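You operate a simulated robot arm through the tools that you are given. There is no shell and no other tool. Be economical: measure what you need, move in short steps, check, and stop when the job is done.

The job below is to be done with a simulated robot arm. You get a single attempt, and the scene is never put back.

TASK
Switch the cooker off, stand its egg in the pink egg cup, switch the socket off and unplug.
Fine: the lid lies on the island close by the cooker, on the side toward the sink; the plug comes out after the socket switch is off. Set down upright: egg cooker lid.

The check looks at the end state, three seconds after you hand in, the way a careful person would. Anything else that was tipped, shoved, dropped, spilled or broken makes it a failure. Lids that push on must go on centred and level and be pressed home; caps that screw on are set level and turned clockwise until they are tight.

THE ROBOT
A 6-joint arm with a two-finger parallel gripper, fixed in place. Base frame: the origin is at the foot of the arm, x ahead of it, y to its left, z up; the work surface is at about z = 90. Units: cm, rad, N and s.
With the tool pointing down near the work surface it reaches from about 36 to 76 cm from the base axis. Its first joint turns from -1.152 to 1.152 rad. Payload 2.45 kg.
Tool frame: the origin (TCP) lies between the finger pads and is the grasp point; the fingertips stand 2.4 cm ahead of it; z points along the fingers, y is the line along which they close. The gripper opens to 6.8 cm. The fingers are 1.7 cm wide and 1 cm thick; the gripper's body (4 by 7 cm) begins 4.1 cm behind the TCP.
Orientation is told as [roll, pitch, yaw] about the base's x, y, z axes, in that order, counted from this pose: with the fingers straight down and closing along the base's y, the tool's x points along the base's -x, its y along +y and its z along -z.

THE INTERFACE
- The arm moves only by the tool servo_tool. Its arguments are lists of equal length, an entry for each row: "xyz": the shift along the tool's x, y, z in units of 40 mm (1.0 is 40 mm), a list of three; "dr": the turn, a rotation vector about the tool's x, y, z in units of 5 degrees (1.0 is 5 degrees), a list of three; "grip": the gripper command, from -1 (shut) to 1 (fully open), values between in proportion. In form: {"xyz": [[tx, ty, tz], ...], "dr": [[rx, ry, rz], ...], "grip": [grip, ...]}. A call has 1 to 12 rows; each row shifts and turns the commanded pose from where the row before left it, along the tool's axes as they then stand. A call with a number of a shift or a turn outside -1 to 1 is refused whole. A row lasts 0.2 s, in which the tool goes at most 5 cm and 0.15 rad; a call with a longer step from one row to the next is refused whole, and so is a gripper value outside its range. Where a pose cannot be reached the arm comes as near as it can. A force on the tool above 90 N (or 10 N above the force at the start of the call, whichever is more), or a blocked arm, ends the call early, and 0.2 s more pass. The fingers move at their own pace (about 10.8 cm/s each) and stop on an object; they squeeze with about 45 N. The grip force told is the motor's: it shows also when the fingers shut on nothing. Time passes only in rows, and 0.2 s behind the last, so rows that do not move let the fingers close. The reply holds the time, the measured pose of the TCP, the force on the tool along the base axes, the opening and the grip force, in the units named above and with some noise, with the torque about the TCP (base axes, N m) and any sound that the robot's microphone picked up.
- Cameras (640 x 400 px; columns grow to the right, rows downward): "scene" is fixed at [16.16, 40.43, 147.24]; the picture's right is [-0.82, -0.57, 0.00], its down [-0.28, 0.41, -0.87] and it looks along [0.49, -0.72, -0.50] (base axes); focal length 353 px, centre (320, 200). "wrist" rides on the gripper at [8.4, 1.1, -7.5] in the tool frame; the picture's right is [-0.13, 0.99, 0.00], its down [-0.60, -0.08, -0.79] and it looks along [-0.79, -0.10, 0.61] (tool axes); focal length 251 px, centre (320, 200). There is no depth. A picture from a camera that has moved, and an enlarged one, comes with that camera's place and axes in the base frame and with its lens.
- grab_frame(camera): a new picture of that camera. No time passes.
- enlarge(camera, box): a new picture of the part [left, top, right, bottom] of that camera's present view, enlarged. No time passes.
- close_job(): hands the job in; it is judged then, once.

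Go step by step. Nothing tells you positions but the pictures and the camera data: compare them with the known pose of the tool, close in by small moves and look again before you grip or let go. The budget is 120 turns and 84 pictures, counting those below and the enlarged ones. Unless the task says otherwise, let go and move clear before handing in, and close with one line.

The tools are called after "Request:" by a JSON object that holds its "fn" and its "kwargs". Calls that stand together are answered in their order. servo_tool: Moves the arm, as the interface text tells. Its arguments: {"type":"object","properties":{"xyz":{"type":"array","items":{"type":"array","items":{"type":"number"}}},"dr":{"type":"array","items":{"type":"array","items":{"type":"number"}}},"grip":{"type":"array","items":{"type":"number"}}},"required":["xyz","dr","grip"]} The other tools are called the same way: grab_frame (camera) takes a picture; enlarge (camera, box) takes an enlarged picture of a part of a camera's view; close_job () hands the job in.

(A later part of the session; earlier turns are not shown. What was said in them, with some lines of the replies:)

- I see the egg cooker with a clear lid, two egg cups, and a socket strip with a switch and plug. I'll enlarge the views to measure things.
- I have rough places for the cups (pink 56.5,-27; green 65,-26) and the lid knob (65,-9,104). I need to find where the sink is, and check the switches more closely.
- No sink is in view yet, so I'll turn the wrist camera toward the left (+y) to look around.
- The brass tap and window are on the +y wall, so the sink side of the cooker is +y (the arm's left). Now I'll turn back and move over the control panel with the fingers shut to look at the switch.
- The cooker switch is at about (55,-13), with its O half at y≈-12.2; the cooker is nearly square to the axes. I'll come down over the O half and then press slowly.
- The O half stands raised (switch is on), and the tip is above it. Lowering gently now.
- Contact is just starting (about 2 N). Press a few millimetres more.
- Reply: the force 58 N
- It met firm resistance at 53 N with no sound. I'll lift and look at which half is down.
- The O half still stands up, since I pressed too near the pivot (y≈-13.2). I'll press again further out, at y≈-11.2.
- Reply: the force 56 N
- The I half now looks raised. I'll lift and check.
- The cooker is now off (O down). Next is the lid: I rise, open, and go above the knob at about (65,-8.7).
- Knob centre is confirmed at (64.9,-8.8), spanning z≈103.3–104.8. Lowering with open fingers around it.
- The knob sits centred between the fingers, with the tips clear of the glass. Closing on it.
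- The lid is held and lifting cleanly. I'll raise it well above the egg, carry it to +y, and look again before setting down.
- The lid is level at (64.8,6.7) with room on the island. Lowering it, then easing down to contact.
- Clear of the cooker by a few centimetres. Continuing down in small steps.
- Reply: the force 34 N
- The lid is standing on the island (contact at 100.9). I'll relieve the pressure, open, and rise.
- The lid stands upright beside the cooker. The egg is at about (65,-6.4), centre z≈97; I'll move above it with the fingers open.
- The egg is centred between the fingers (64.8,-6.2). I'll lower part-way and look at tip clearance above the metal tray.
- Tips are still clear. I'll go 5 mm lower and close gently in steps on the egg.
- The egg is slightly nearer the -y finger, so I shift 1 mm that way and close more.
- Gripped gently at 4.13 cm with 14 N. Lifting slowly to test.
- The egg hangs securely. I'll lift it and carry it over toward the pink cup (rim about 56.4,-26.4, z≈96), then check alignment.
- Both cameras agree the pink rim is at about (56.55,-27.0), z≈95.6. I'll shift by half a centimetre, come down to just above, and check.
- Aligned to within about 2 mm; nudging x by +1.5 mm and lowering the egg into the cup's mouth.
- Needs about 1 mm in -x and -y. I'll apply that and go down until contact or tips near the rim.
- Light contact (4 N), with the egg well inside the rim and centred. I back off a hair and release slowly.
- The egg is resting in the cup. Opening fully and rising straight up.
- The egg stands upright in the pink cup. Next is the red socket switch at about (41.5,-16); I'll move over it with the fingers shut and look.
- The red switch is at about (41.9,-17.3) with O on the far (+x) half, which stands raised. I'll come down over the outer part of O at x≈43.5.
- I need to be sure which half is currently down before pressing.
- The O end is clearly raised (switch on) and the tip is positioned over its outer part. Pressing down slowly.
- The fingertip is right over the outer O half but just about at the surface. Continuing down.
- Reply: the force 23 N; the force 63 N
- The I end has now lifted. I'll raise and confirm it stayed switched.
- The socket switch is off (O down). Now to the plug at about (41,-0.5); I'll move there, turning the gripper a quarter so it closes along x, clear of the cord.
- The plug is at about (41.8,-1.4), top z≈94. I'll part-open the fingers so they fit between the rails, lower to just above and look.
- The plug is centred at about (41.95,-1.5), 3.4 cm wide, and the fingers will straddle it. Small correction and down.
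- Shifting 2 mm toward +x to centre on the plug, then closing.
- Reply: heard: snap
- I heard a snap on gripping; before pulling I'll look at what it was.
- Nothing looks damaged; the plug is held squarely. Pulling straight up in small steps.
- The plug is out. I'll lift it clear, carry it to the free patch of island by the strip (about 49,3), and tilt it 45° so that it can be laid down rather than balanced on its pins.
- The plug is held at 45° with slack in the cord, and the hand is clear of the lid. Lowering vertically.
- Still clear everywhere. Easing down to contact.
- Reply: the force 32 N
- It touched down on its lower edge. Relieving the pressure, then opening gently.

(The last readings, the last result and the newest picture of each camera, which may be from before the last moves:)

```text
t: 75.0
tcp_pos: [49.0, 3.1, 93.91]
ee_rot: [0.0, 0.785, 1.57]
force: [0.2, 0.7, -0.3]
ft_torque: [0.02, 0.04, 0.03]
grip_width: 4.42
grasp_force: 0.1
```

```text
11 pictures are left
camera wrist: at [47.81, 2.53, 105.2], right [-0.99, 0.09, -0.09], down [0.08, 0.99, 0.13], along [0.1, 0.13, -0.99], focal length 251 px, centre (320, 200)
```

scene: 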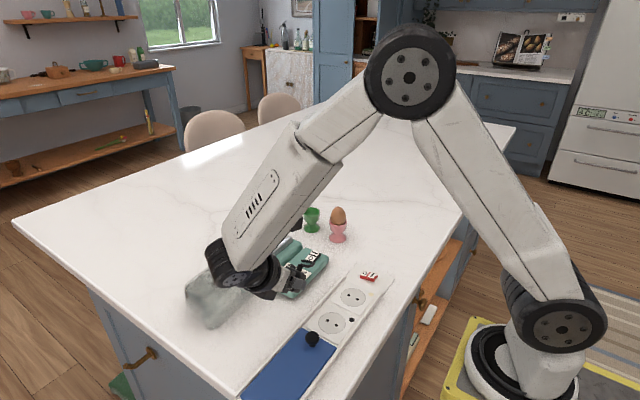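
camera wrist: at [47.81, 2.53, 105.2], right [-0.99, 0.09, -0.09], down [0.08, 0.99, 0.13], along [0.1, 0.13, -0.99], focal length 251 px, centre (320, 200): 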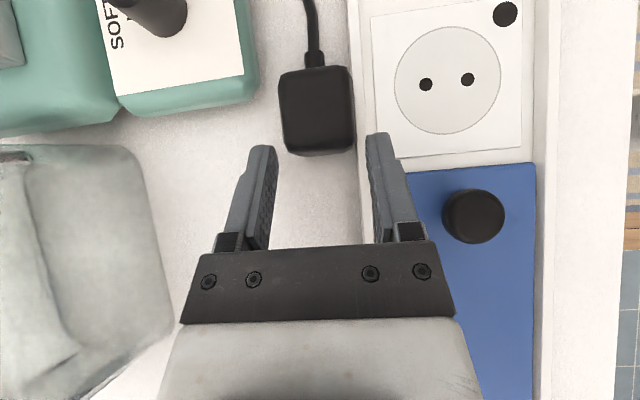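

The plug has settled on the island, free of the fingers. I'll retreat backward and up, then look at everything.

Request:
{"fn": "servo_tool", "kwargs": {"xyz": [[0, 0, -0.5], [0.3, 0, -0.6], [0.5, 0, -0.6], [0.6, 0, -0.6], [0.6, 0, -0.6], [0.6, 0, -0.6], [0, 0, 0]], "dr": [[0, 0, 0], [0, 0, 0], [0, 0, 0], [0, 0, 0], [0, 0, 0], [0, 0, 0], [0, 0, 0]], "grip": [0.3, 0.3, 0.3, 0.3, 0.3, 0.3, 0.3]}}

Request:
{"fn": "servo_tool", "kwargs": {"xyz": [[0, 0, 0], [0, 0, 0], [0, 0, 0], [0, 0, 0], [0, 0, 0], [0, 0, 0], [0, 0, 0], [0, 0, 0], [0, 0, 0], [0, 0, -0.8], [0, 0, -0.8], [0, 0, 0]], "dr": [[0, -1, 0], [0, -1, 0], [0, -1, 0], [0, -1, 0], [0, -1, 0], [0, -1, 0], [0, -1, 0], [0, -1, 0], [0, -1, 0], [0, 0, 0], [0, 0, 0], [0, 0, 0]], "grip": [0.3, 0.3, 0.3, 0.3, 0.3, 0.3, 0.3, 0.3, 0.3, 0.3, 0.3, 0.3]}}

Request:
{"fn": "grab_frame", "kwargs": {"camera": "scene"}}

Request:
{"fn": "enlarge", "kwargs": {"camera": "scene", "box": [220, 200, 420, 350]}}

```text
t: 76.6
tcp_pos: [48.72, 5.74, 111.29]
ee_rot: [0.0, 0.785, 1.57]
force: [0.3, 0.1, 0.2]
ft_torque: [0.02, -0.02, 0.0]
grip_width: 4.42
grasp_force: 0.1
```

```text
t: 79.2
tcp_pos: [48.89, 5.71, 117.8]
ee_rot: [0.0, 0.0, 1.571]
force: [1.0, -1.5, 0.3]
ft_torque: [0.03, -0.02, 0.0]
grip_width: 4.41
grasp_force: 0.0
```

```text
10 pictures are left
```

scene: 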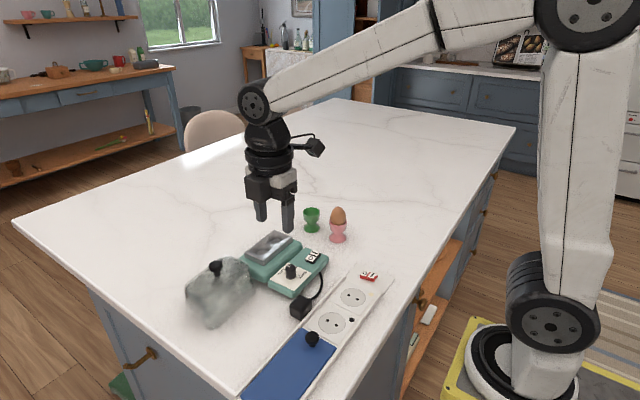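

```text
2.67 times, centred on (320, 275) of scene
camera zoom: at [16.16, 40.43, 147.24], right [-0.82, -0.57, 0.0], down [-0.28, 0.41, -0.87], along [0.49, -0.72, -0.5], focal length 941 px, centre (320, 0)
```

zoom: 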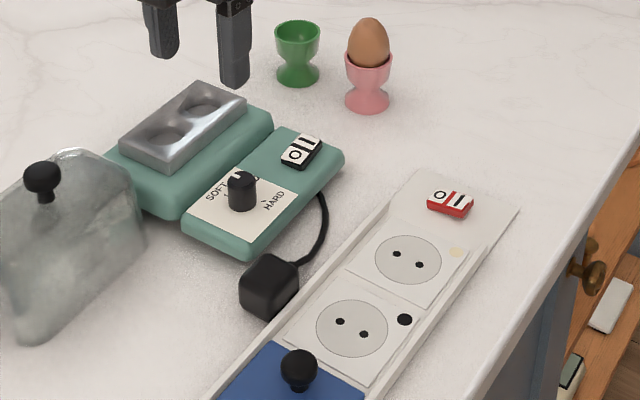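

Everything is in place and the arm is clear. One last close check of both switches and the egg.

Request:
{"fn": "enlarge", "kwargs": {"camera": "scene", "box": [296, 200, 392, 290]}}

Request:
{"fn": "enlarge", "kwargs": {"camera": "scene", "box": [170, 240, 330, 340]}}

```text
4.44 times, centred on (344, 245) of scene
camera zoom: at [16.16, 40.43, 147.24], right [-0.82, -0.57, 0.0], down [-0.28, 0.41, -0.87], along [0.49, -0.72, -0.5], focal length 1569 px, centre (213, 0)
```

zoom: 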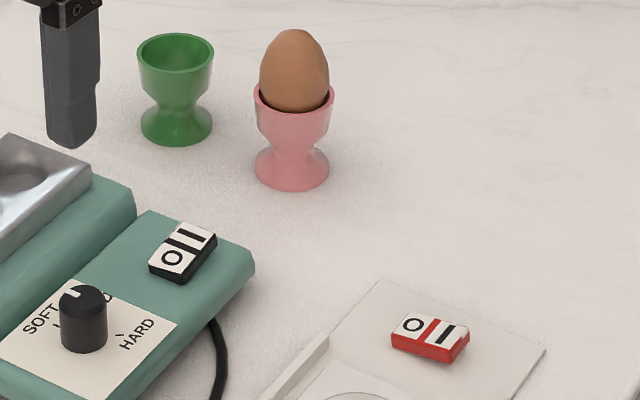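

```text
4.00 times, centred on (250, 290) of scene
camera zoom: at [16.16, 40.43, 147.24], right [-0.82, -0.57, 0.0], down [-0.28, 0.41, -0.87], along [0.49, -0.72, -0.5], focal length 1412 px, centre (600, -160)
```

zoom: 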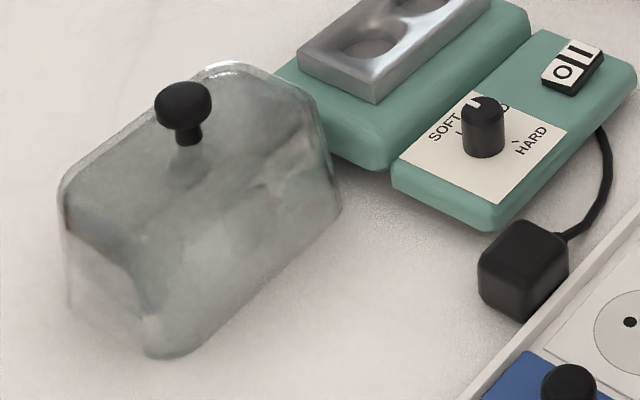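

Both switches show O down, the egg stands in the pink cup, the lid is upright on the sink side, and the plug is out. Handing in.

Request:
{"fn": "close_job", "kwargs": {}}

```text
The job is handed in.
```

The job is handed in: the cooker is off and its egg stands in the pink cup. The socket was switched off before the plug came out, and the lid stands upright by the cooker on the sink side. I heard one snap as I gripped the plug, but saw no damage, and the plug shifted a few centimetres on release and now rests between the cooker and the socket strip.
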